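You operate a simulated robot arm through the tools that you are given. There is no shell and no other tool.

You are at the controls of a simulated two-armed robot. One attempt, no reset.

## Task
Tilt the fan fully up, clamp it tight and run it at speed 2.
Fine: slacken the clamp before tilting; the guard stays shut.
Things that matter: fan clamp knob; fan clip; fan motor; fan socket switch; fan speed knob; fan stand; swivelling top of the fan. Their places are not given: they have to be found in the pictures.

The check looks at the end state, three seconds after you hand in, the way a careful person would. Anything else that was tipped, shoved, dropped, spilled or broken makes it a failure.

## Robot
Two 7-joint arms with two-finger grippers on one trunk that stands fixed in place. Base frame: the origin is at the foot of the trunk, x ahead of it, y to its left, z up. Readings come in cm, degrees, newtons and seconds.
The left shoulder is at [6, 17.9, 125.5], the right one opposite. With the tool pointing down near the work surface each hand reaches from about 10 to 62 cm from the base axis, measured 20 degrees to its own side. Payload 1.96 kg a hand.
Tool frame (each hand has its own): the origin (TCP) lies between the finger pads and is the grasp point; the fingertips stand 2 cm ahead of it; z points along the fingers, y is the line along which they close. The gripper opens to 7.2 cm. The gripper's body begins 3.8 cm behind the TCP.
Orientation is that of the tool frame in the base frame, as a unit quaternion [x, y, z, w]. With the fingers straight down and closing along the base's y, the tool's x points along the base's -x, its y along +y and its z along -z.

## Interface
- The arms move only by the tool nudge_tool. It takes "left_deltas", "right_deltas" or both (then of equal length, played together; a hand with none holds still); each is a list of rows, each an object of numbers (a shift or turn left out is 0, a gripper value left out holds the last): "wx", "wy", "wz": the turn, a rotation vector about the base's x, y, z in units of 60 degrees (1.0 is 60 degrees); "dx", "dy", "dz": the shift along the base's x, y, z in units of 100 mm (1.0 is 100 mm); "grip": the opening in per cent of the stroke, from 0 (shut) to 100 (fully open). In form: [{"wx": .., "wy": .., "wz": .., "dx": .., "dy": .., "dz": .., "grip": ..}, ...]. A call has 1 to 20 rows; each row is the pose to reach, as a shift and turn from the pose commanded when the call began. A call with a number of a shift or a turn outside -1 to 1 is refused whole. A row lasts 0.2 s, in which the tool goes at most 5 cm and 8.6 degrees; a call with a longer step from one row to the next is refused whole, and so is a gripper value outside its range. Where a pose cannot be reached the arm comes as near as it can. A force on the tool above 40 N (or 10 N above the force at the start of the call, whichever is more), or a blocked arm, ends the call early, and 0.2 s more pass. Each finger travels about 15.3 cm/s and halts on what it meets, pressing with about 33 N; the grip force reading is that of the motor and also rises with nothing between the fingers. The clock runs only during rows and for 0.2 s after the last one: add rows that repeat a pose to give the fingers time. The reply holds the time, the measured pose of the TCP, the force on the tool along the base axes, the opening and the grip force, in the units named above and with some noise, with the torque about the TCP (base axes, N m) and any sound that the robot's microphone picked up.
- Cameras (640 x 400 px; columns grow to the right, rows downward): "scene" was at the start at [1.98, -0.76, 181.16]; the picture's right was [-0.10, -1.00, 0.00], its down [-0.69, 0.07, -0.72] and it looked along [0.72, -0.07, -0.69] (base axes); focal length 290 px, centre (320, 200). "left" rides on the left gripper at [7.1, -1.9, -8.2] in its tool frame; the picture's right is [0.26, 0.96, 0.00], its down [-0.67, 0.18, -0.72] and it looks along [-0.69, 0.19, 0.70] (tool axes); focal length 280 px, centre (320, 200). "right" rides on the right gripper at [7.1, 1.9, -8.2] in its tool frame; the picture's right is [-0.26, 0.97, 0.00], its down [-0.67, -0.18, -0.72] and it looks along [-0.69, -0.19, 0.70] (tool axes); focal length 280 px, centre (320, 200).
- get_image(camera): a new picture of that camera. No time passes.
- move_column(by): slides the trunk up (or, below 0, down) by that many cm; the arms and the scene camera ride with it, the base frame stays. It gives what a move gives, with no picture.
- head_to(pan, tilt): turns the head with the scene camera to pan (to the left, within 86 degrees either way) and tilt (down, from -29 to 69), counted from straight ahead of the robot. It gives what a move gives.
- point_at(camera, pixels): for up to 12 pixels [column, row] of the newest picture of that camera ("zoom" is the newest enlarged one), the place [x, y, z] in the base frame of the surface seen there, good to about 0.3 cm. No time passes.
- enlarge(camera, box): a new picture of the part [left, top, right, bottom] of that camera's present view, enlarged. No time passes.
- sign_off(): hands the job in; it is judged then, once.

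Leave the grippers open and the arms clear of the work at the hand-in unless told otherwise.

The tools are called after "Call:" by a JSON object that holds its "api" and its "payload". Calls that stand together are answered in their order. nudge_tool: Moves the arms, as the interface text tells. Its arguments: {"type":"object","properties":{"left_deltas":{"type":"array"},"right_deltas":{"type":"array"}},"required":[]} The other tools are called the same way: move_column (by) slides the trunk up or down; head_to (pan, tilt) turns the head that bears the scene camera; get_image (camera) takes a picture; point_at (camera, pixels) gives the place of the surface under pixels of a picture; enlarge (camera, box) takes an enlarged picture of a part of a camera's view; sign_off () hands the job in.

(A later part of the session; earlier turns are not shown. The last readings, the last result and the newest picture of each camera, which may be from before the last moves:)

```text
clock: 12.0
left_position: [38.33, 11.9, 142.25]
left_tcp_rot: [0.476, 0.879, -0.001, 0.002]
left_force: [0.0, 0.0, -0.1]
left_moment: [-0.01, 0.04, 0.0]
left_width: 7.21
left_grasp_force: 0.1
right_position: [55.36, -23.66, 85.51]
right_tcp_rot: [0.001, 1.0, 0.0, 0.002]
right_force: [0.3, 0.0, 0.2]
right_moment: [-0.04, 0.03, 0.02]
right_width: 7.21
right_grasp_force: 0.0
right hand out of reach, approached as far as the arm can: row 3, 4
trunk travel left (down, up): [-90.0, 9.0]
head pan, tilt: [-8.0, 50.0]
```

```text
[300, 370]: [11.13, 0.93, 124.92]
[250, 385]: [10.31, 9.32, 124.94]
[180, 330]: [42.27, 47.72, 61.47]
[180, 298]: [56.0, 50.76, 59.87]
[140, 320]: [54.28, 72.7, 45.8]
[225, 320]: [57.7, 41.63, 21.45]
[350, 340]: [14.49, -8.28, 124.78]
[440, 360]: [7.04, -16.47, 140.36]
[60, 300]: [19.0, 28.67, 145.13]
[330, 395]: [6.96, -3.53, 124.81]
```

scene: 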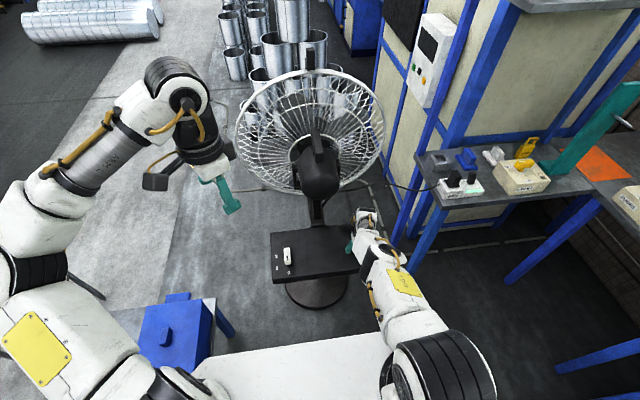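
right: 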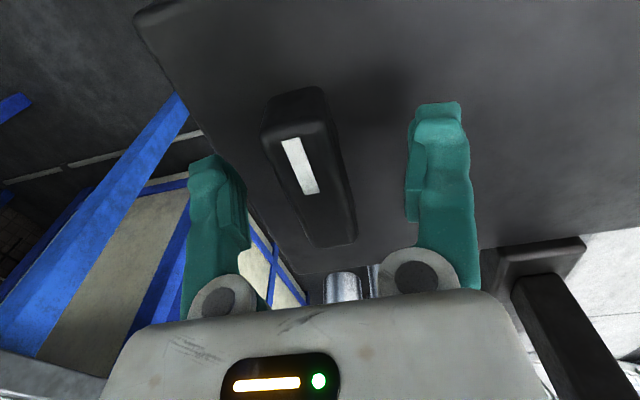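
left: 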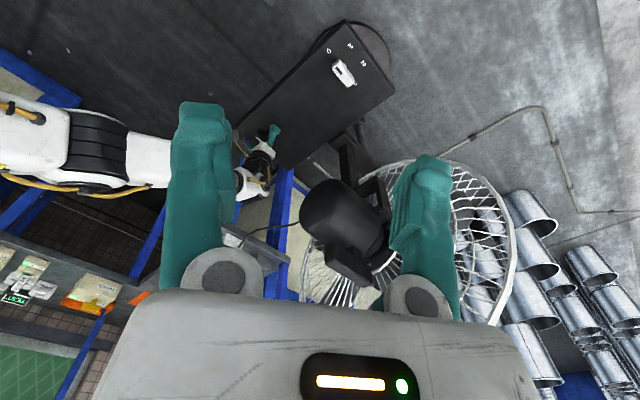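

White surface is the robot's own torso; the blue box top is z≈61 at y≈48, left arm is far above. I raise the right hand 20 cm, then lower the trunk 20 cm.

Call:
{"api": "nudge_tool", "payload": {"right_deltas": [{"dz": 0.25}, {"dz": 0.5}, {"dz": 0.75}, {"dz": 1.0}]}}

Call:
{"api": "nudge_tool", "payload": {"right_deltas": [{"dz": 0.25}, {"dz": 0.5}, {"dz": 0.75}, {"dz": 1.0}, {"dz": 1.0}]}}

Call:
{"api": "move_column", "payload": {"by": -15}}

Call:
{"api": "get_image", "payload": {"camera": "scene"}}

Call:
{"api": "get_image", "payload": {"camera": "right"}}

```text
clock: 13.0
left_position: [38.47, 12.09, 142.14]
left_tcp_rot: [0.476, 0.879, 0.0, 0.003]
left_force: [-1.0, -0.3, -0.3]
left_moment: [-0.03, 0.0, -0.01]
left_width: 7.21
left_grasp_force: 0.1
right_position: [55.19, -23.45, 95.3]
right_tcp_rot: [-0.001, 1.0, 0.0, 0.0]
right_force: [0.1, 0.0, 0.2]
right_moment: [-0.03, 0.01, -0.01]
right_width: 7.22
right_grasp_force: 0.1
trunk travel left (down, up): [-90.0, 9.0]
head pan, tilt: [-8.0, 50.0]
```

```text
clock: 14.2
left_position: [38.42, 12.02, 142.22]
left_tcp_rot: [0.476, 0.879, 0.0, 0.004]
left_force: [-0.3, -1.5, 0.0]
left_moment: [0.0, -0.01, -0.01]
left_width: 7.2
left_grasp_force: 0.0
right_position: [55.18, -23.51, 105.45]
right_tcp_rot: [0.0, 1.0, 0.001, 0.0]
right_force: [0.4, 0.1, -0.3]
right_moment: [-0.01, 0.0, 0.0]
right_width: 7.18
right_grasp_force: 0.1
trunk travel left (down, up): [-90.0, 9.0]
head pan, tilt: [-8.0, 50.0]
```

```text
clock: 15.9
left_position: [38.3, 12.12, 127.1]
left_tcp_rot: [0.477, 0.879, -0.001, 0.003]
left_force: [0.3, -0.1, 0.0]
left_moment: [0.01, 0.01, 0.01]
left_width: 7.21
left_grasp_force: 0.1
right_position: [55.26, -23.62, 90.42]
right_tcp_rot: [0.001, 1.0, 0.001, 0.0]
right_force: [0.7, -0.5, 0.1]
right_moment: [0.0, -0.02, 0.02]
right_width: 7.21
right_grasp_force: 0.0
trunk travel left (down, up): [-75.0, 24.0]
head pan, tilt: [-8.0, 50.0]
```

```text
taken
```

scene: 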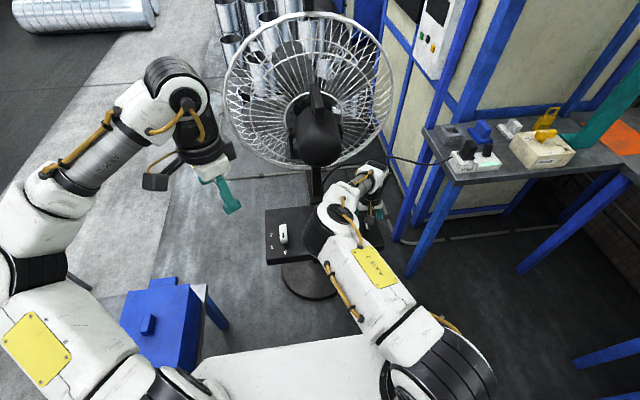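

```text
taken
```

right: 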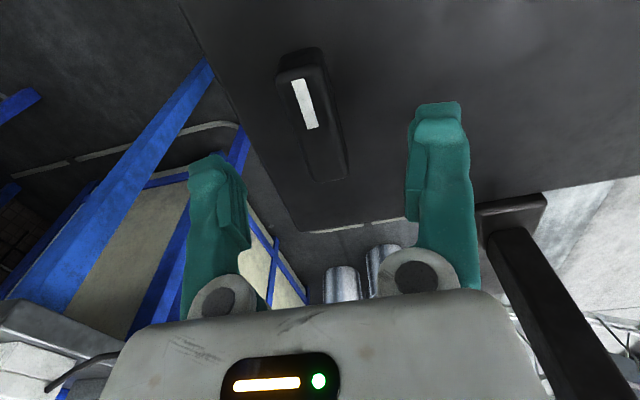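

Right TCP (55.3,-23.6,90.4). I shift to (55.9,-24.1,85.0) and close on the clamp knob.

Call:
{"api": "nudge_tool", "payload": {"right_deltas": [{"dx": 0.03, "dy": -0.03, "dz": -0.15}, {"dx": 0.06, "dy": -0.05, "dz": -0.35}, {"dx": 0.06, "dy": -0.05, "dz": -0.53}, {"dx": 0.06, "dy": -0.05, "dz": -0.53, "grip": 60}, {"dx": 0.06, "dy": -0.05, "dz": -0.53, "grip": 35}, {"dx": 0.06, "dy": -0.05, "dz": -0.53, "grip": 15}, {"dx": 0.06, "dy": -0.05, "dz": -0.53, "grip": 10}, {"dx": 0.06, "dy": -0.05, "dz": -0.53, "grip": 10}]}}

Call:
{"api": "get_image", "payload": {"camera": "right"}}

```text
clock: 17.7
left_position: [38.37, 12.08, 127.01]
left_tcp_rot: [0.476, 0.879, -0.001, 0.002]
left_force: [-0.1, 0.2, -0.4]
left_moment: [0.01, -0.01, -0.01]
left_width: 7.23
left_grasp_force: 0.1
right_position: [55.8, -23.99, 85.1]
right_tcp_rot: [0.0, 1.0, 0.001, 0.0]
right_force: [-2.1, 5.5, -6.2]
right_moment: [0.11, -0.29, -0.01]
right_width: 2.34
right_grasp_force: 39.8
trunk travel left (down, up): [-75.0, 24.0]
head pan, tilt: [-8.0, 50.0]
```

```text
taken
```

right: 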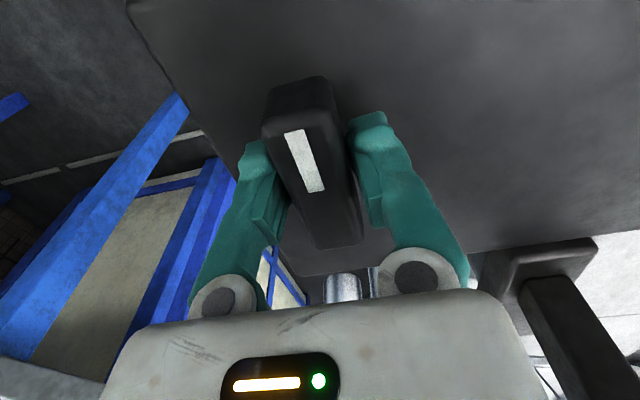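

The knob is held (2.34 cm, 40 N). I slacken it: turn counter-clockwise (+z) in small steps up to 30°, watching the torque.

Call:
{"api": "nudge_tool", "payload": {"right_deltas": [{"wz": 0.08}, {"wz": 0.16}, {"wz": 0.24}, {"wz": 0.32}, {"wz": 0.4}, {"wz": 0.5}]}}

Call:
{"api": "get_image", "payload": {"camera": "right"}}

```text
clock: 19.1
left_position: [38.33, 12.15, 127.18]
left_tcp_rot: [0.477, 0.879, -0.001, 0.003]
left_force: [-0.2, -0.3, -0.1]
left_moment: [0.01, 0.03, 0.02]
left_width: 7.2
left_grasp_force: 0.2
right_position: [55.78, -24.11, 85.04]
right_tcp_rot: [-0.258, 0.966, 0.0, -0.001]
right_force: [2.8, 5.1, 6.8]
right_moment: [0.04, 0.02, -2.36]
right_width: 3.29
right_grasp_force: 39.8
trunk travel left (down, up): [-75.0, 24.0]
head pan, tilt: [-8.0, 50.0]
```

```text
taken
```

right: 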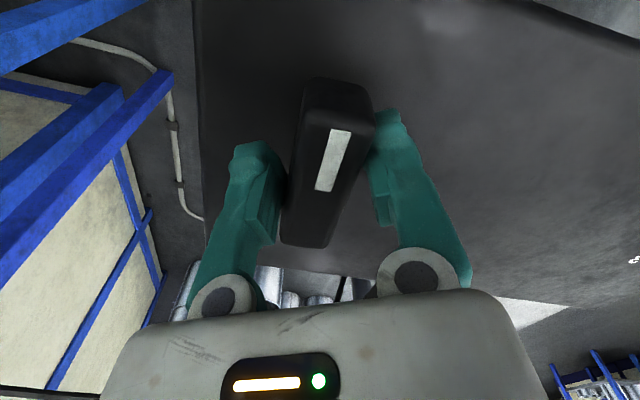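

The fingers slipped open around the bar (3.29 cm, torque −2.4 N·m): the knob didn't follow counter-clockwise. I turn back to 0 and then try clockwise gently.

Call:
{"api": "nudge_tool", "payload": {"right_deltas": [{"wz": -0.1}, {"wz": -0.2}, {"wz": -0.3}, {"wz": -0.4}, {"wz": -0.5}, {"wz": -0.5}]}}

Call:
{"api": "nudge_tool", "payload": {"right_deltas": [{"wz": -0.06}, {"wz": -0.12}, {"wz": -0.18}, {"wz": -0.24}]}}

Call:
{"api": "get_image", "payload": {"camera": "right"}}

```text
clock: 20.5
left_position: [38.47, 11.93, 127.12]
left_tcp_rot: [0.476, 0.879, -0.001, 0.003]
left_force: [0.5, -1.0, 0.9]
left_moment: [-0.02, -0.03, 0.02]
left_width: 7.22
left_grasp_force: 0.0
right_position: [55.78, -24.16, 85.07]
right_tcp_rot: [0.001, 1.0, 0.001, 0.0]
right_force: [-1.6, 0.1, -2.3]
right_moment: [0.03, -0.03, -0.03]
right_width: 2.32
right_grasp_force: 40.6
trunk travel left (down, up): [-75.0, 24.0]
head pan, tilt: [-8.0, 50.0]
```

```text
clock: 21.5
left_position: [38.49, 12.02, 127.1]
left_tcp_rot: [0.476, 0.879, 0.0, 0.003]
left_force: [-0.3, -0.4, -0.8]
left_moment: [-0.02, -0.01, 0.01]
left_width: 7.21
left_grasp_force: 0.0
right_position: [55.88, -23.95, 85.08]
right_tcp_rot: [0.125, 0.992, 0.001, 0.0]
right_force: [-4.1, 3.8, -6.9]
right_moment: [-0.02, -0.23, -0.01]
right_width: 2.36
right_grasp_force: 40.1
trunk travel left (down, up): [-75.0, 24.0]
head pan, tilt: [-8.0, 50.0]
```

```text
taken
```

right: 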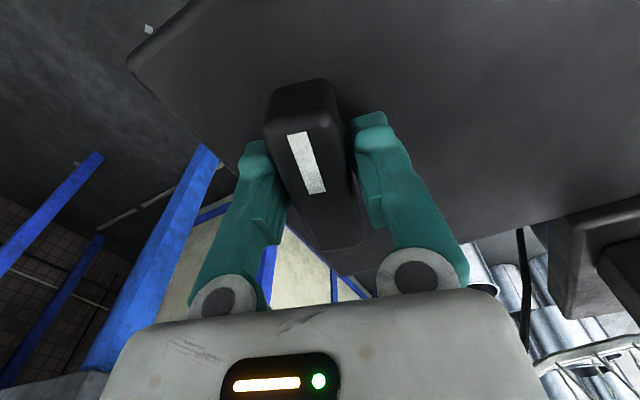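

Clockwise the knob follows freely (torque ≈0, opening 2.36). So the start position was an end stop. I continue clockwise, looking for the other stop.

Call:
{"api": "nudge_tool", "payload": {"right_deltas": [{"wz": -0.08}, {"wz": -0.16}, {"wz": -0.24}, {"wz": -0.32}, {"wz": -0.4}, {"wz": -0.48}]}}

Call:
{"api": "get_image", "payload": {"camera": "right"}}

Call:
{"api": "get_image", "payload": {"camera": "scene"}}

```text
clock: 22.9
left_position: [38.5, 11.96, 127.16]
left_tcp_rot: [0.476, 0.879, 0.0, 0.002]
left_force: [-0.4, -0.7, 0.4]
left_moment: [0.0, 0.0, 0.01]
left_width: 7.2
left_grasp_force: 0.1
right_position: [55.98, -24.08, 85.01]
right_tcp_rot: [0.269, 0.963, 0.0, 0.0]
right_force: [-4.9, 6.5, -12.9]
right_moment: [0.11, 0.02, 0.02]
right_width: 2.33
right_grasp_force: 40.1
right hand out of reach, approached as far as the arm can: row 5, 6
trunk travel left (down, up): [-75.0, 24.0]
head pan, tilt: [-8.0, 50.0]
```

```text
taken
```

right: 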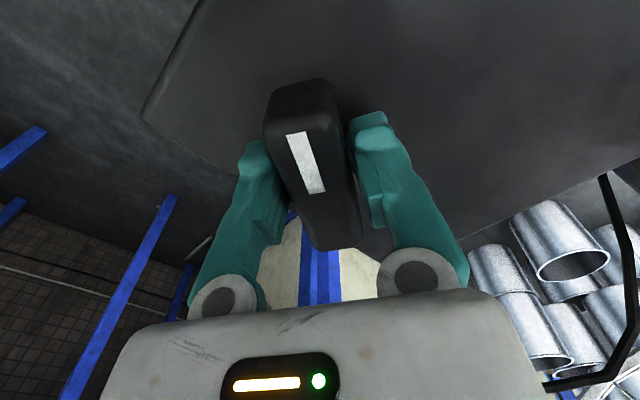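

```text
taken
```

scene: 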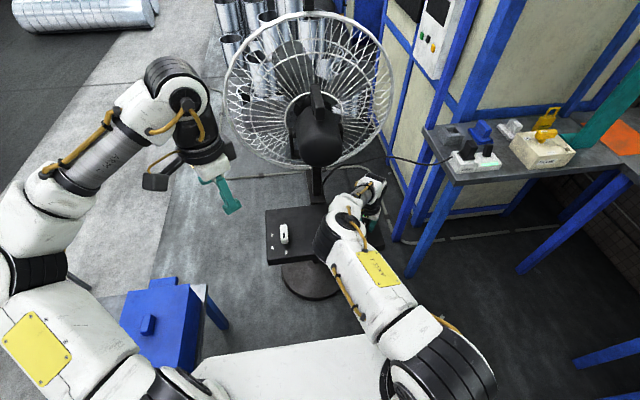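

The right wrist has reached its yaw limit (about −31°) with the knob turned −31°. I release, rise 7 cm, then try to rotate the hand far the other way to re-grasp (half-turn equivalent).

Call:
{"api": "nudge_tool", "payload": {"right_deltas": [{"grip": 50}, {"grip": 100}, {"grip": 100}, {"dz": 0.2, "grip": 100}, {"dz": 0.45}, {"dz": 0.7}, {"dz": 0.7}]}}

Call:
{"api": "get_image", "payload": {"camera": "right"}}

Call:
{"api": "enlarge", "payload": {"camera": "scene", "box": [220, 0, 420, 125]}}

```text
clock: 24.5
left_position: [38.42, 12.03, 127.16]
left_tcp_rot: [0.476, 0.879, -0.001, 0.003]
left_force: [0.1, 0.7, -0.3]
left_moment: [0.01, -0.02, 0.03]
left_width: 7.2
left_grasp_force: 0.0
right_position: [55.96, -24.19, 92.21]
right_tcp_rot: [0.269, 0.963, 0.001, 0.001]
right_force: [0.0, -0.7, 1.0]
right_moment: [0.01, -0.02, -0.03]
right_width: 7.19
right_grasp_force: 0.0
trunk travel left (down, up): [-75.0, 24.0]
head pan, tilt: [-8.0, 50.0]
```

```text
taken
```

right: 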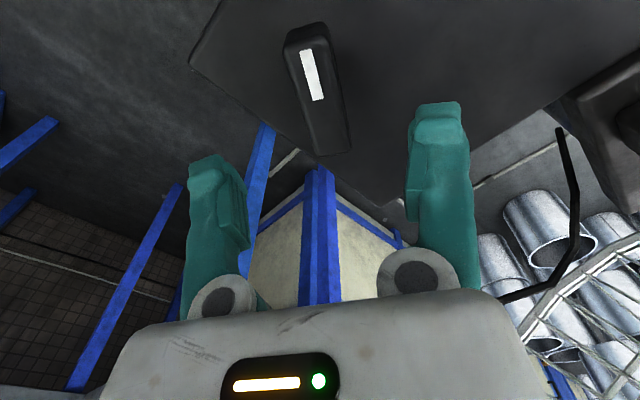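

```text
3.20 times, centred on (320, 62) of scene
```

zoom: 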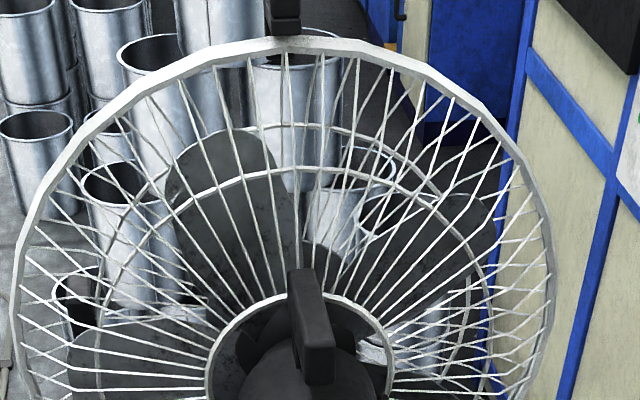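

Rotating the right hand +60° per call upward to see how far its yaw goes.

Call:
{"api": "nudge_tool", "payload": {"right_deltas": [{"wz": 0.14}, {"wz": 0.28}, {"wz": 0.42}, {"wz": 0.56}, {"wz": 0.7}, {"wz": 0.84}, {"wz": 0.98}]}}

Call:
{"api": "nudge_tool", "payload": {"right_deltas": [{"wz": 0.14}, {"wz": 0.28}, {"wz": 0.42}, {"wz": 0.56}, {"wz": 0.7}, {"wz": 0.84}, {"wz": 0.98}]}}

Call:
{"api": "nudge_tool", "payload": {"right_deltas": [{"wz": 0.14}, {"wz": 0.28}, {"wz": 0.42}, {"wz": 0.56}, {"wz": 0.7}, {"wz": 0.84}, {"wz": 0.98}]}}

Call:
{"api": "get_image", "payload": {"camera": "scene"}}

Call:
{"api": "get_image", "payload": {"camera": "right"}}

```text
clock: 26.1
left_position: [38.41, 11.99, 127.12]
left_tcp_rot: [0.476, 0.88, -0.001, 0.003]
left_force: [-0.6, 0.4, -0.3]
left_moment: [0.01, 0.01, 0.01]
left_width: 7.21
left_grasp_force: 0.0
right_position: [55.85, -24.09, 92.15]
right_tcp_rot: [-0.241, 0.971, 0.0, -0.001]
right_force: [-1.2, -0.1, 0.8]
right_moment: [0.04, -0.02, 0.0]
right_width: 7.19
right_grasp_force: 0.0
trunk travel left (down, up): [-75.0, 24.0]
head pan, tilt: [-8.0, 50.0]
```

```text
clock: 27.7
left_position: [38.33, 12.03, 127.1]
left_tcp_rot: [0.477, 0.879, 0.0, 0.002]
left_force: [-0.5, 0.3, 0.3]
left_moment: [-0.02, -0.02, 0.04]
left_width: 7.19
left_grasp_force: 0.1
right_position: [55.86, -24.2, 92.03]
right_tcp_rot: [-0.685, 0.729, 0.001, -0.001]
right_force: [1.0, 0.1, 1.1]
right_moment: [0.02, -0.01, -0.04]
right_width: 7.21
right_grasp_force: 0.1
trunk travel left (down, up): [-75.0, 24.0]
head pan, tilt: [-8.0, 50.0]
```

```text
clock: 29.3
left_position: [38.48, 11.96, 127.2]
left_tcp_rot: [0.476, 0.88, 0.0, 0.003]
left_force: [1.1, 0.6, -0.7]
left_moment: [0.02, 0.0, 0.0]
left_width: 7.19
left_grasp_force: 0.0
right_position: [55.92, -24.08, 92.11]
right_tcp_rot: [0.955, -0.298, 0.0, 0.0]
right_force: [0.2, -0.4, 0.7]
right_moment: [-0.01, -0.04, 0.03]
right_width: 7.19
right_grasp_force: 0.2
trunk travel left (down, up): [-75.0, 24.0]
head pan, tilt: [-8.0, 50.0]
```

```text
taken
```

scene: 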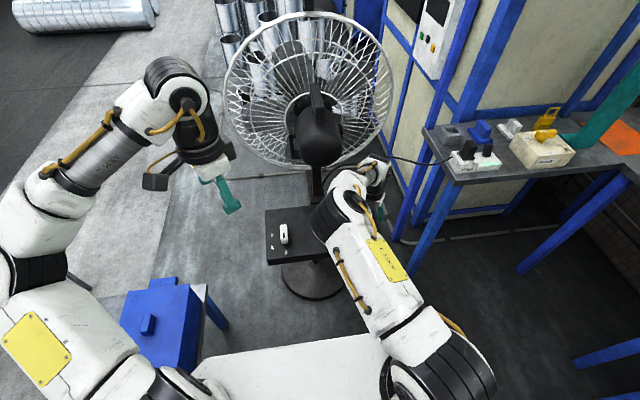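

```text
taken
```

right: 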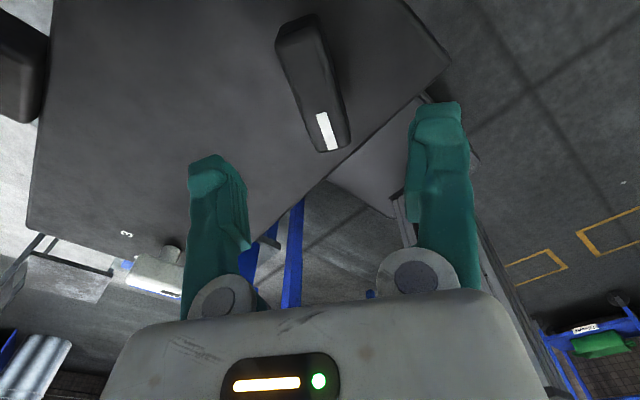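

Good: yaw +145° works, parallel to the bar (now mark lies at the lower end in view). I descend, grasp and then turn clockwise.

Call:
{"api": "nudge_tool", "payload": {"right_deltas": [{"wz": 0.05, "dz": -0.2}, {"wz": 0.05, "dz": -0.45}, {"wz": 0.05, "dz": -0.71}, {"wz": 0.05, "dz": -0.71, "grip": 60}, {"wz": 0.05, "dz": -0.71, "grip": 35}, {"wz": 0.05, "dz": -0.71, "grip": 15}, {"wz": 0.05, "dz": -0.71, "grip": 10}, {"wz": 0.05, "dz": -0.71, "grip": 10}]}}

Call:
{"api": "nudge_tool", "payload": {"right_deltas": [{"wz": -0.1}, {"wz": -0.2}, {"wz": -0.3}, {"wz": -0.4}, {"wz": -0.5}]}}

Call:
{"api": "get_image", "payload": {"camera": "right"}}

```text
clock: 31.1
left_position: [38.43, 11.97, 127.19]
left_tcp_rot: [0.476, 0.879, -0.001, 0.002]
left_force: [1.2, 0.4, 0.5]
left_moment: [0.01, 0.01, -0.01]
left_width: 7.23
left_grasp_force: 0.0
right_position: [55.82, -24.09, 84.91]
right_tcp_rot: [0.962, -0.274, -0.001, 0.0]
right_force: [-0.3, 2.3, -2.8]
right_moment: [-0.1, -0.21, 0.0]
right_width: 2.32
right_grasp_force: 40.0
trunk travel left (down, up): [-75.0, 24.0]
head pan, tilt: [-8.0, 50.0]
```

```text
clock: 32.3
left_position: [38.6, 12.04, 127.06]
left_tcp_rot: [0.477, 0.879, -0.001, 0.003]
left_force: [-0.5, 0.2, -0.1]
left_moment: [0.0, 0.0, -0.01]
left_width: 7.22
left_grasp_force: 0.0
right_position: [55.94, -23.81, 84.98]
right_tcp_rot: [0.857, -0.515, -0.001, 0.001]
right_force: [6.8, 9.1, -3.1]
right_moment: [0.67, 0.24, 0.03]
right_width: 2.32
right_grasp_force: 40.5
trunk travel left (down, up): [-75.0, 24.0]
head pan, tilt: [-8.0, 50.0]
```

```text
taken
```

right: 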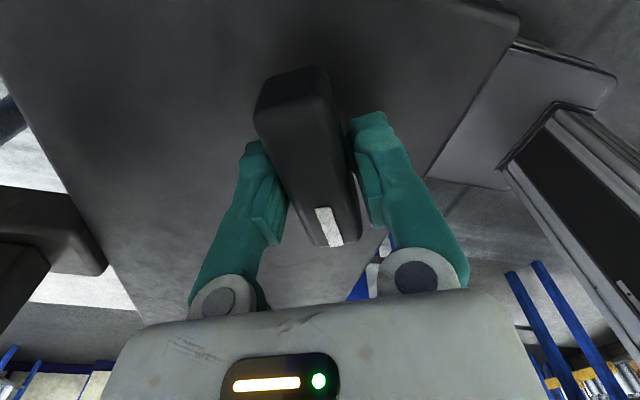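

The knob follows (now ≈ −62° from start), torque near zero about z. Continuing clockwise.

Call:
{"api": "nudge_tool", "payload": {"right_deltas": [{"wz": -0.1}, {"wz": -0.2}, {"wz": -0.3}, {"wz": -0.4}, {"wz": -0.5}]}}

Call:
{"api": "nudge_tool", "payload": {"right_deltas": [{"wz": -0.1}, {"wz": -0.2}, {"wz": -0.3}]}}

Call:
{"api": "get_image", "payload": {"camera": "right"}}

Call:
{"api": "get_image", "payload": {"camera": "scene"}}

```text
clock: 33.5
left_position: [38.56, 12.1, 127.05]
left_tcp_rot: [0.476, 0.879, -0.002, 0.001]
left_force: [0.4, -0.4, 1.5]
left_moment: [-0.02, 0.01, -0.02]
left_width: 7.19
left_grasp_force: 0.1
right_position: [56.16, -23.99, 84.95]
right_tcp_rot: [-0.695, 0.719, 0.001, -0.001]
right_force: [16.7, 11.0, -2.6]
right_moment: [0.43, -0.27, 0.02]
right_width: 2.34
right_grasp_force: 40.1
trunk travel left (down, up): [-75.0, 24.0]
head pan, tilt: [-8.0, 50.0]
```

```text
clock: 34.3
left_position: [38.69, 12.14, 127.03]
left_tcp_rot: [0.477, 0.879, -0.002, 0.002]
left_force: [0.3, 0.3, 0.1]
left_moment: [-0.03, -0.02, 0.03]
left_width: 7.23
left_grasp_force: 0.0
right_position: [56.15, -24.07, 84.89]
right_tcp_rot: [-0.576, 0.818, -0.001, -0.001]
right_force: [26.2, 4.3, 8.1]
right_moment: [-0.1, -0.4, 1.11]
right_width: 2.49
right_grasp_force: 39.7
trunk travel left (down, up): [-75.0, 24.0]
head pan, tilt: [-8.0, 50.0]
```

```text
taken
```

right: 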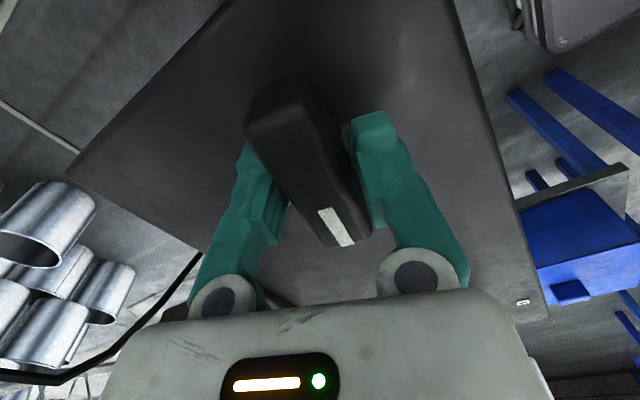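

```text
taken
```

scene: 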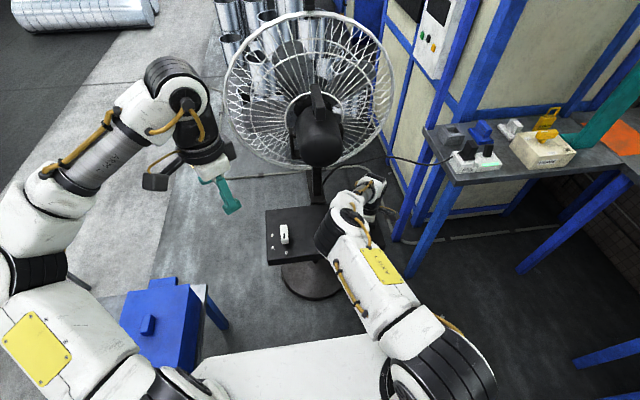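

A stop: at −92° torque was 0, at about −110° it's 1.1 N·m and the fingers begin to slip. So the range is about 0 to −90°. I back off, release and rise.

Call:
{"api": "nudge_tool", "payload": {"right_deltas": [{"wz": 0.1}, {"wz": 0.2}, {"wz": 0.27}, {"wz": 0.27, "grip": 50}, {"wz": 0.27, "grip": 100}, {"wz": 0.27, "grip": 100}, {"wz": 0.27, "dz": 0.25}, {"wz": 0.27, "dz": 0.5}, {"wz": 0.27, "dz": 0.75}, {"wz": 0.27, "dz": 1.0}]}}

Call:
{"api": "get_image", "payload": {"camera": "right"}}

Call:
{"api": "enlarge", "payload": {"camera": "scene", "box": [250, 60, 400, 280]}}

```text
clock: 36.5
left_position: [38.37, 12.05, 127.27]
left_tcp_rot: [0.477, 0.879, -0.001, 0.003]
left_force: [0.6, 0.9, -1.2]
left_moment: [-0.01, 0.04, -0.01]
left_width: 7.21
left_grasp_force: 0.1
right_position: [55.87, -24.11, 94.98]
right_tcp_rot: [-0.685, 0.729, 0.001, 0.0]
right_force: [0.0, 0.3, -0.1]
right_moment: [0.0, -0.03, 0.01]
right_width: 7.19
right_grasp_force: 0.0
trunk travel left (down, up): [-75.0, 24.0]
head pan, tilt: [-8.0, 50.0]
```

```text
taken
```

right: 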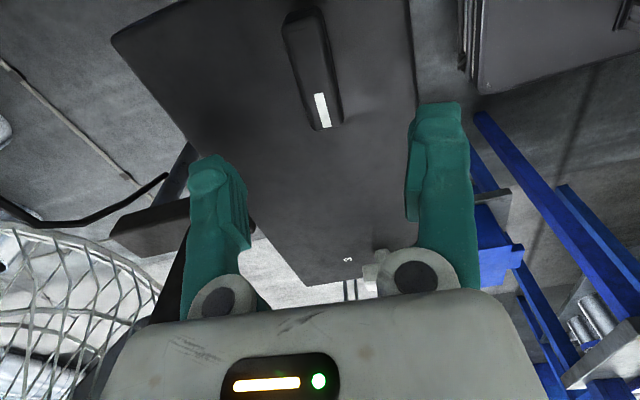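

```text
1.82 times, centred on (325, 170) of scene
```

zoom: 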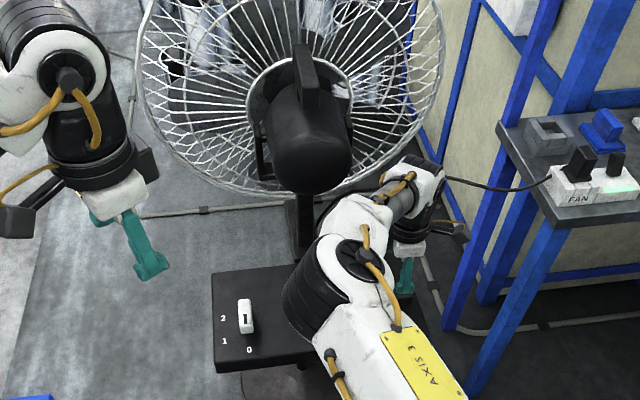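

The knob bar now lies along y with the mark to +y. Next the tilt test with the right hand on the motor's handle (bar at x≈65–76, y≈−8.7, z≈120–124). I raise the right hand, back it off, and turn yaw back to 0.

Call:
{"api": "nudge_tool", "payload": {"right_deltas": [{"wz": -0.1, "dx": -0.15, "dz": 0.2}, {"wz": -0.2, "dx": -0.3, "dz": 0.4}, {"wz": -0.3, "dx": -0.45, "dz": 0.6}, {"wz": -0.4, "dx": -0.6, "dz": 0.8}, {"wz": -0.5, "dx": -0.7, "dz": 1.0}, {"wz": -0.62, "dx": -0.8, "dz": 1.0}, {"wz": -0.74, "dx": -0.8, "dz": 1.0}]}}

Call:
{"api": "nudge_tool", "payload": {"right_deltas": [{"wz": -0.1, "dz": 0.3}, {"wz": -0.2, "dz": 0.6}, {"wz": -0.3, "dz": 0.9}, {"wz": -0.42, "dz": 1.0}, {"wz": -0.55, "dz": 1.0}, {"wz": -0.7, "dz": 1.0}]}}

Call:
{"api": "nudge_tool", "payload": {"right_deltas": [{"wy": -0.08, "dz": 0.3, "dy": 0.2}, {"wy": -0.16, "dz": 0.6, "dy": 0.4}, {"wy": -0.24, "dz": 0.9, "dy": 0.7}, {"wy": -0.36, "dz": 1.0, "dy": 1.0}, {"wy": -0.48, "dz": 1.0, "dy": 1.0}, {"wy": -0.6, "dz": 1.0, "dy": 1.0}]}}

Call:
{"api": "get_image", "payload": {"camera": "scene"}}

Call:
{"api": "get_image", "payload": {"camera": "right"}}

```text
clock: 38.1
left_position: [38.33, 11.96, 127.11]
left_tcp_rot: [0.476, 0.879, -0.001, 0.003]
left_force: [0.0, -0.2, 0.3]
left_moment: [0.0, 0.03, 0.04]
left_width: 7.19
left_grasp_force: 0.1
right_position: [47.85, -24.06, 105.06]
right_tcp_rot: [-0.358, 0.934, 0.0, -0.001]
right_force: [-0.8, 0.2, 0.1]
right_moment: [0.03, 0.01, 0.0]
right_width: 7.18
right_grasp_force: 0.1
trunk travel left (down, up): [-75.0, 24.0]
head pan, tilt: [-8.0, 50.0]
```

```text
refused: row 6 steps farther than a row can; nothing moved
```

```text
clock: 39.5
left_position: [38.32, 12.04, 127.18]
left_tcp_rot: [0.476, 0.879, -0.001, 0.003]
left_force: [-0.6, 0.6, 1.2]
left_moment: [-0.01, -0.02, -0.01]
left_width: 7.19
left_grasp_force: 0.1
right_position: [47.88, -14.12, 115.03]
right_tcp_rot: [-0.341, 0.888, -0.111, 0.289]
right_force: [0.6, -0.6, 0.6]
right_moment: [0.01, -0.02, 0.0]
right_width: 7.19
right_grasp_force: 0.0
trunk travel left (down, up): [-75.0, 24.0]
head pan, tilt: [-8.0, 50.0]
```

```text
taken
```

scene: 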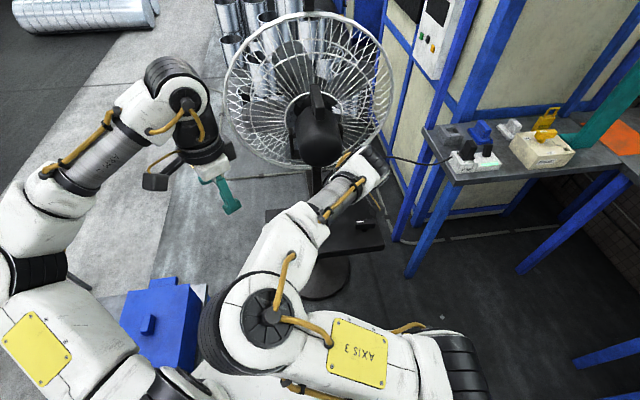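

```text
taken
```

right: 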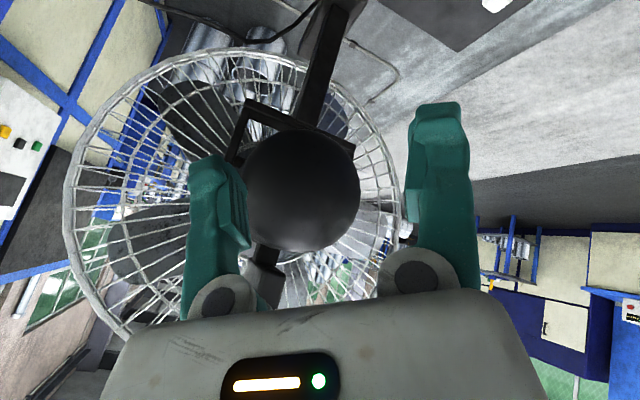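

The second call was refused (too-large turn step), so the yaw of 42° remains. I correct with a turn of −42° about the pitched axis (wx 0.41, wz −0.57) while rising to z≈125 and centring to y≈−8.7.

Call:
{"api": "nudge_tool", "payload": {"right_deltas": [{"wx": 0.07, "wz": -0.095, "dz": 0.25}, {"wx": 0.14, "wz": -0.19, "dz": 0.5, "dy": 0.1}, {"wx": 0.21, "wz": -0.285, "dz": 0.75, "dy": 0.25}, {"wx": 0.28, "wz": -0.38, "dz": 1.0, "dy": 0.4}, {"wx": 0.35, "wz": -0.475, "dz": 1.0, "dy": 0.5}, {"wx": 0.412, "wz": -0.566, "dz": 1.0, "dy": 0.54}]}}

Call:
{"api": "get_image", "payload": {"camera": "right"}}

Call:
{"api": "get_image", "payload": {"camera": "scene"}}

Call:
{"api": "get_image", "payload": {"camera": "left"}}

```text
clock: 40.9
left_position: [38.4, 12.04, 127.01]
left_tcp_rot: [0.476, 0.879, -0.001, 0.003]
left_force: [-0.3, 0.1, 0.1]
left_moment: [-0.03, -0.04, -0.04]
left_width: 7.2
left_grasp_force: 0.0
right_position: [47.88, -8.82, 124.93]
right_tcp_rot: [0.001, 0.951, 0.001, 0.309]
right_force: [-0.1, 0.1, -0.4]
right_moment: [-0.02, 0.0, -0.01]
right_width: 7.2
right_grasp_force: 0.0
trunk travel left (down, up): [-75.0, 24.0]
head pan, tilt: [-8.0, 50.0]
```

```text
taken
```

right: 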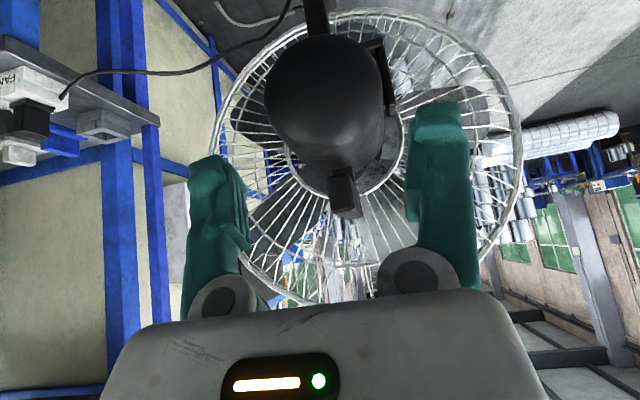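

```text
taken
```

scene: 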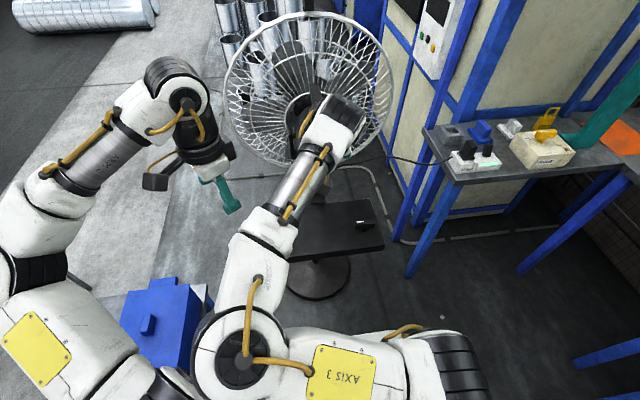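

```text
taken
```

left: 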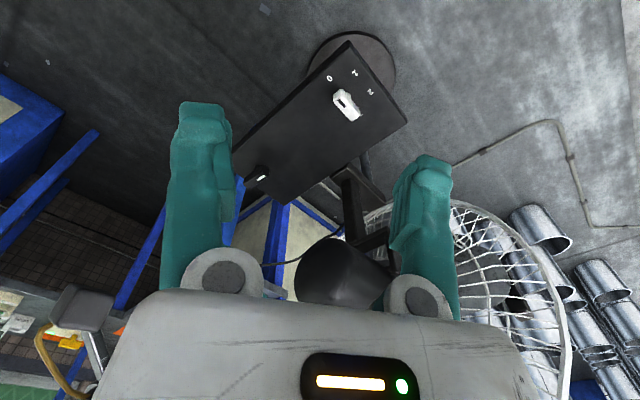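

The handle shows at right image (345,195) between the fingers. I measure its rear face, top and sides.

Call:
{"api": "enlarge", "payload": {"camera": "right", "box": [260, 100, 440, 230]}}

Call:
{"api": "point_at", "payload": {"camera": "zoom", "pixels": [[290, 260], [255, 260], [340, 260], [300, 330], [310, 390], [265, 300], [350, 310], [240, 150], [150, 60]]}}

```text
3.08 times, centred on (350, 165) of right
```

zoom: 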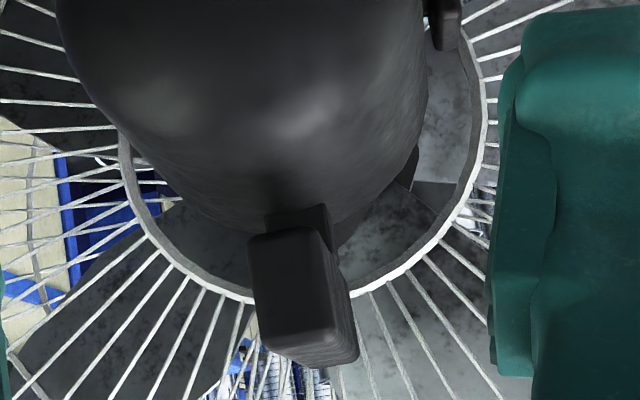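

```text
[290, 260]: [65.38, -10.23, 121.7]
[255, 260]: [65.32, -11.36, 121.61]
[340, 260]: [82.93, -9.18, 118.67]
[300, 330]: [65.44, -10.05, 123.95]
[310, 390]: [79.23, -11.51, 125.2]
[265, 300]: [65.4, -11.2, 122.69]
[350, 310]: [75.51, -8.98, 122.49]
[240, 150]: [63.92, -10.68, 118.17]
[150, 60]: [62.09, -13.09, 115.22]
```

Handle rear face: x=65.4, y −11.4…−8.9, z 121.5–124.4; centre y≈−10.1. I also probe the yoke arm at right (378,60) to estimate the tilt pivot.

Call:
{"api": "point_at", "payload": {"camera": "right", "pixels": [[378, 45], [380, 60], [383, 75], [386, 95], [392, 110], [372, 42], [320, 12], [305, 5]]}}

Call:
{"api": "enlarge", "payload": {"camera": "right", "box": [330, 10, 430, 110]}}

Call:
{"api": "enlarge", "payload": {"camera": "left", "box": [270, 150, 420, 300]}}

```text
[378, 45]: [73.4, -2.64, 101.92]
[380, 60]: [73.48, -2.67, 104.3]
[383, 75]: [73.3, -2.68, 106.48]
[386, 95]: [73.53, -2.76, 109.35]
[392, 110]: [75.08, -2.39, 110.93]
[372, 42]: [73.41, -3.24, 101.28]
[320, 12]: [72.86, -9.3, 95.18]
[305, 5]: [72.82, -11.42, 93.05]
```

```text
4.00 times, centred on (380, 60) of right
```

zoom: 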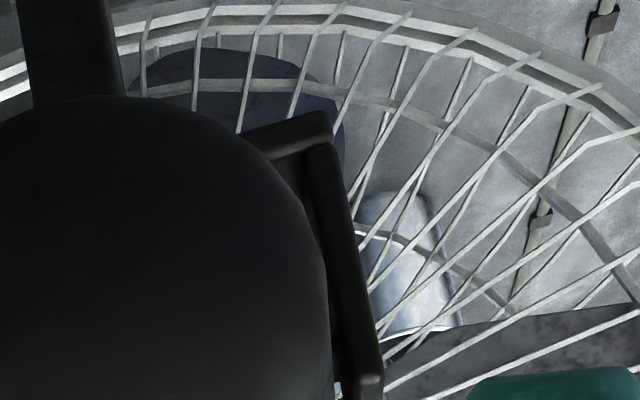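

```text
2.67 times, centred on (345, 225) of left
```

zoom: 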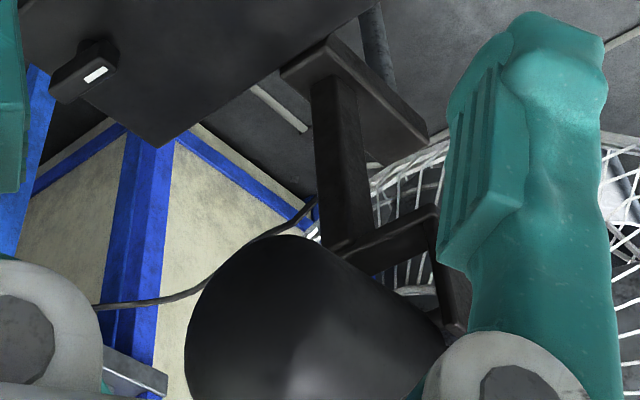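

Yoke arms at x≈75, tops z≈110.5, so the pivot is near (75,·,110). I approach the handle from behind-above with open fingers.

Call:
{"api": "nudge_tool", "payload": {"right_deltas": [{"dx": 0.3, "dz": 0.2, "dy": -0.05}, {"dx": 0.6, "dz": 0.4, "dy": -0.1}, {"dx": 0.9, "dz": 0.5, "dy": -0.13}, {"dx": 1.0, "dz": 0.5, "dy": -0.13}]}}

Call:
{"api": "nudge_tool", "payload": {"right_deltas": [{"dx": 0.2}, {"dx": 0.42}, {"dx": 0.55, "dz": -0.2}, {"dx": 0.7, "dz": -0.4}, {"dx": 0.8, "dz": -0.55}, {"dx": 0.89, "dz": -0.66}, {"dx": 0.89, "dz": -0.66}]}}

Call:
{"api": "get_image", "payload": {"camera": "right"}}

Call:
{"api": "get_image", "payload": {"camera": "scene"}}

```text
clock: 41.9
left_position: [38.47, 12.07, 127.23]
left_tcp_rot: [0.476, 0.879, -0.001, 0.002]
left_force: [0.4, 0.3, 0.1]
left_moment: [-0.03, 0.0, 0.02]
left_width: 7.2
left_grasp_force: 0.1
right_position: [57.75, -9.89, 130.04]
right_tcp_rot: [-0.001, 0.951, 0.002, 0.309]
right_force: [0.6, -0.7, 0.4]
right_moment: [0.0, -0.03, 0.0]
right_width: 7.17
right_grasp_force: 0.1
trunk travel left (down, up): [-75.0, 24.0]
head pan, tilt: [-8.0, 50.0]
```

```text
clock: 43.5
left_position: [38.35, 11.98, 127.29]
left_tcp_rot: [0.477, 0.879, -0.001, 0.003]
left_force: [0.1, 0.4, 1.1]
left_moment: [-0.02, 0.02, -0.03]
left_width: 7.19
left_grasp_force: 0.1
right_position: [66.72, -9.9, 123.32]
right_tcp_rot: [0.0, 0.951, 0.001, 0.309]
right_force: [1.1, -0.3, -0.8]
right_moment: [0.03, 0.01, 0.04]
right_width: 7.2
right_grasp_force: 0.1
trunk travel left (down, up): [-75.0, 24.0]
head pan, tilt: [-8.0, 50.0]
```

```text
taken
```

right: 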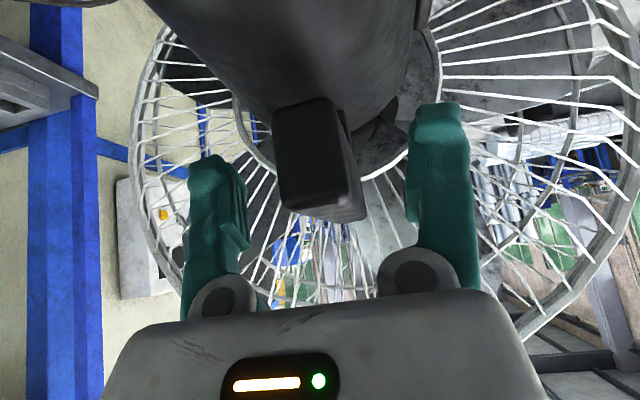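

```text
taken
```

scene: 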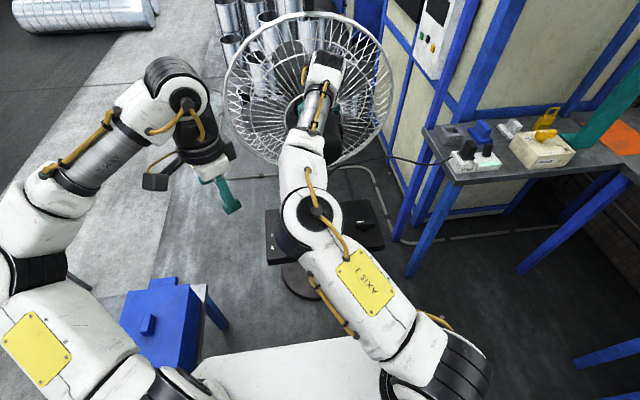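

The handle is between the fingers. I close on it.

Call:
{"api": "nudge_tool", "payload": {"right_deltas": [{"dy": -0.02, "grip": 60}, {"dy": -0.02, "grip": 40}, {"dy": -0.02, "grip": 25}, {"dy": -0.02, "grip": 15}, {"dy": -0.02, "grip": 10}, {"dy": -0.02, "grip": 10}]}}

Call:
{"api": "get_image", "payload": {"camera": "right"}}

```text
clock: 44.9
left_position: [38.42, 12.14, 127.14]
left_tcp_rot: [0.476, 0.879, -0.001, 0.003]
left_force: [0.3, -0.3, -0.2]
left_moment: [0.01, 0.04, 0.0]
left_width: 7.19
left_grasp_force: 0.1
right_position: [66.9, -10.17, 123.33]
right_tcp_rot: [0.0, 0.951, 0.001, 0.309]
right_force: [-1.0, 2.9, -3.6]
right_moment: [0.04, -0.05, 0.14]
right_width: 2.54
right_grasp_force: 40.1
trunk travel left (down, up): [-75.0, 24.0]
head pan, tilt: [-8.0, 50.0]
```

```text
taken
```

right: 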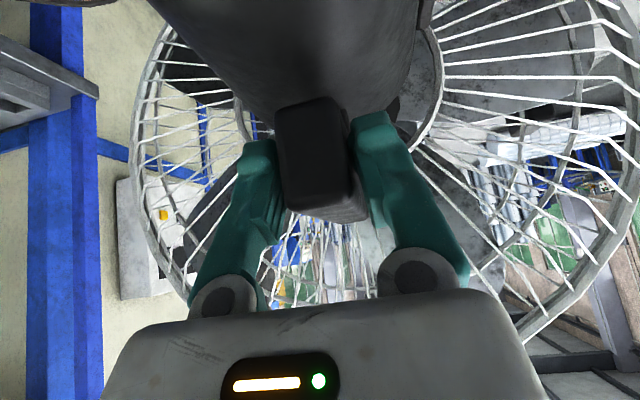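

Held (2.54 cm). Gentle test: move along the arc about (75,110) by ~4° (back 0.9, down 0.6 cm, pitch −4°), watching forces.

Call:
{"api": "nudge_tool", "payload": {"right_deltas": [{"dx": -0.03, "dz": -0.015, "wy": -0.02}, {"dx": -0.05, "dz": -0.03, "wy": -0.04}, {"dx": -0.07, "dz": -0.045, "wy": -0.055}, {"dx": -0.09, "dz": -0.06, "wy": -0.067}]}}

Call:
{"api": "get_image", "payload": {"camera": "right"}}

Call:
{"api": "get_image", "payload": {"camera": "scene"}}

```text
clock: 45.9
left_position: [38.43, 12.13, 127.28]
left_tcp_rot: [0.476, 0.879, -0.001, 0.002]
left_force: [0.7, -0.1, 0.2]
left_moment: [0.0, -0.02, -0.04]
left_width: 7.21
left_grasp_force: 0.1
right_position: [65.9, -10.16, 122.63]
right_tcp_rot: [0.0, 0.94, 0.001, 0.342]
right_force: [0.2, 3.9, -1.0]
right_moment: [-0.17, 0.67, 0.01]
right_width: 2.53
right_grasp_force: 39.6
trunk travel left (down, up): [-75.0, 24.0]
head pan, tilt: [-8.0, 50.0]
```

```text
taken
```

right: 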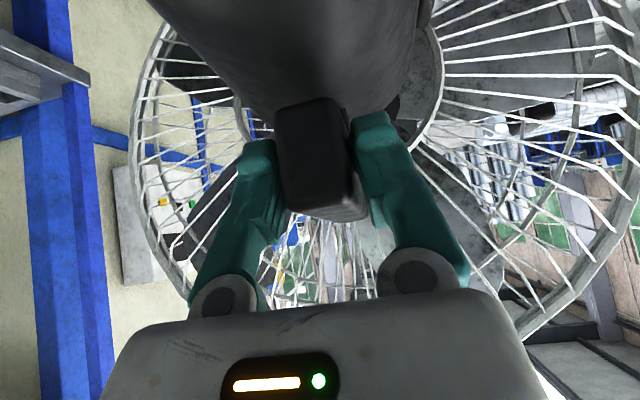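

```text
taken
```

scene: 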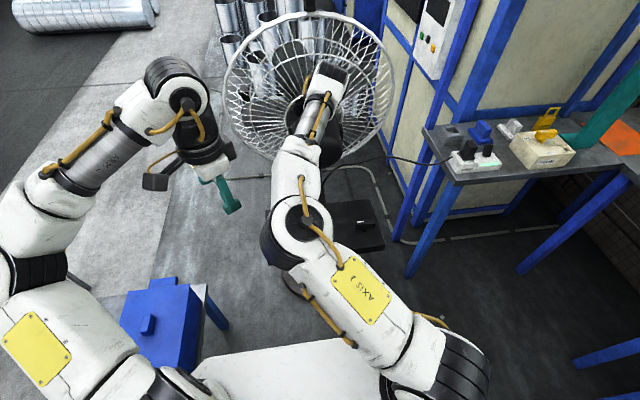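

It tilts at negligible force, so the clamp is slack now. I continue along the arc by 10°.

Call:
{"api": "nudge_tool", "payload": {"right_deltas": [{"dx": -0.054, "dz": -0.041, "wy": -0.042}, {"dx": -0.106, "dz": -0.084, "wy": -0.083}, {"dx": -0.157, "dz": -0.13, "wy": -0.125}, {"dx": -0.205, "dz": -0.177, "wy": -0.167}]}}

Call:
{"api": "get_image", "payload": {"camera": "right"}}

Call:
{"api": "get_image", "payload": {"camera": "scene"}}

Call:
{"api": "get_image", "payload": {"camera": "left"}}

```text
clock: 46.9
left_position: [38.29, 12.16, 127.12]
left_tcp_rot: [0.476, 0.879, 0.0, 0.002]
left_force: [0.5, -0.1, -0.2]
left_moment: [0.04, -0.01, 0.03]
left_width: 7.23
left_grasp_force: 0.1
right_position: [63.69, -10.15, 121.13]
right_tcp_rot: [0.0, 0.905, 0.001, 0.425]
right_force: [0.5, 2.9, 3.7]
right_moment: [0.05, 0.08, 0.1]
right_width: 2.55
right_grasp_force: 40.4
trunk travel left (down, up): [-75.0, 24.0]
head pan, tilt: [-8.0, 50.0]
```

```text
taken
```

right: 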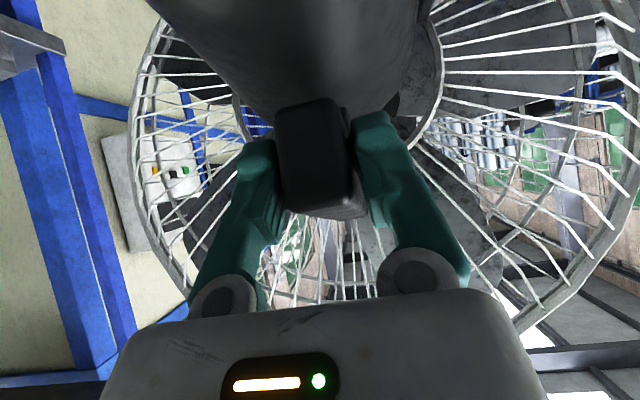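

```text
taken
```

scene: 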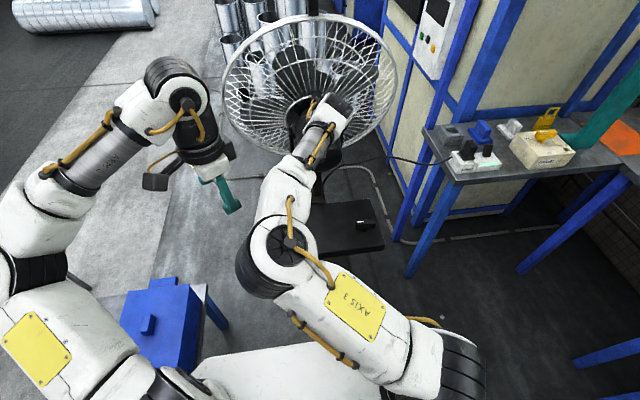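

```text
taken
```

left: 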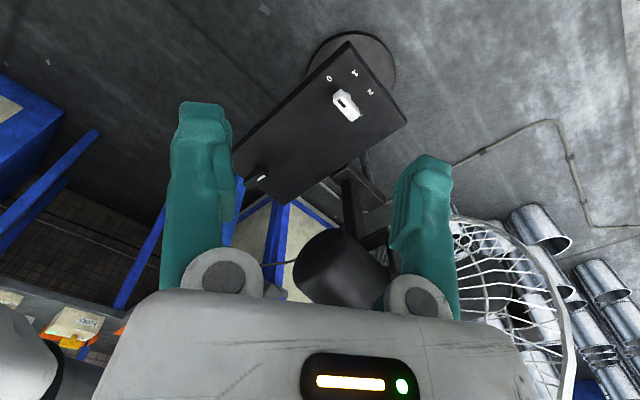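

Still nearly force-free; fit gives the pivot near (74,109.5). Another 15°.

Call:
{"api": "nudge_tool", "payload": {"right_deltas": [{"dx": -0.05, "dz": -0.046, "wy": -0.042}, {"dx": -0.097, "dz": -0.094, "wy": -0.083}, {"dx": -0.143, "dz": -0.144, "wy": -0.125}, {"dx": -0.186, "dz": -0.196, "wy": -0.167}, {"dx": -0.227, "dz": -0.25, "wy": -0.208}, {"dx": -0.265, "dz": -0.306, "wy": -0.25}]}}

Call:
{"api": "get_image", "payload": {"camera": "right"}}

Call:
{"api": "get_image", "payload": {"camera": "scene"}}

Call:
{"api": "get_image", "payload": {"camera": "left"}}

```text
clock: 48.3
left_position: [38.54, 11.96, 127.14]
left_tcp_rot: [0.476, 0.879, -0.001, 0.003]
left_force: [-0.1, -0.7, 0.1]
left_moment: [0.01, -0.02, 0.0]
left_width: 7.21
left_grasp_force: 0.0
right_position: [61.17, -10.17, 117.82]
right_tcp_rot: [-0.001, 0.843, 0.001, 0.538]
right_force: [2.4, 1.5, -1.3]
right_moment: [0.11, 0.26, 0.06]
right_width: 2.54
right_grasp_force: 39.8
trunk travel left (down, up): [-75.0, 24.0]
head pan, tilt: [-8.0, 50.0]
```

```text
taken
```

right: 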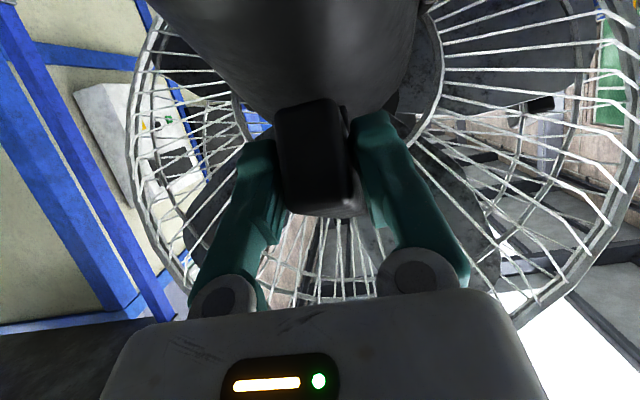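

```text
taken
```

scene: 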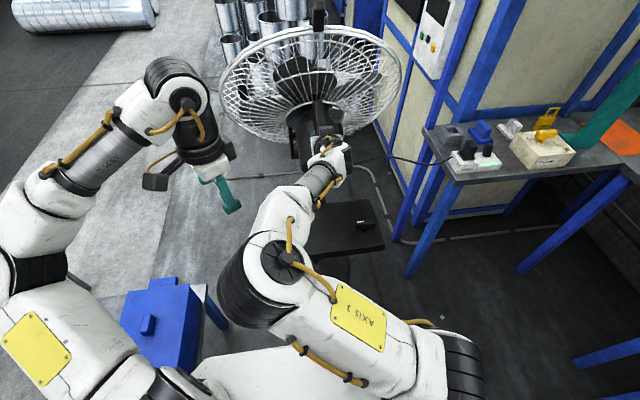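

```text
taken
```

left: 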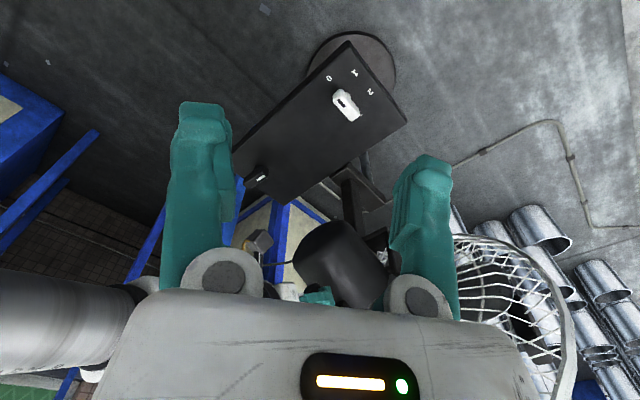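

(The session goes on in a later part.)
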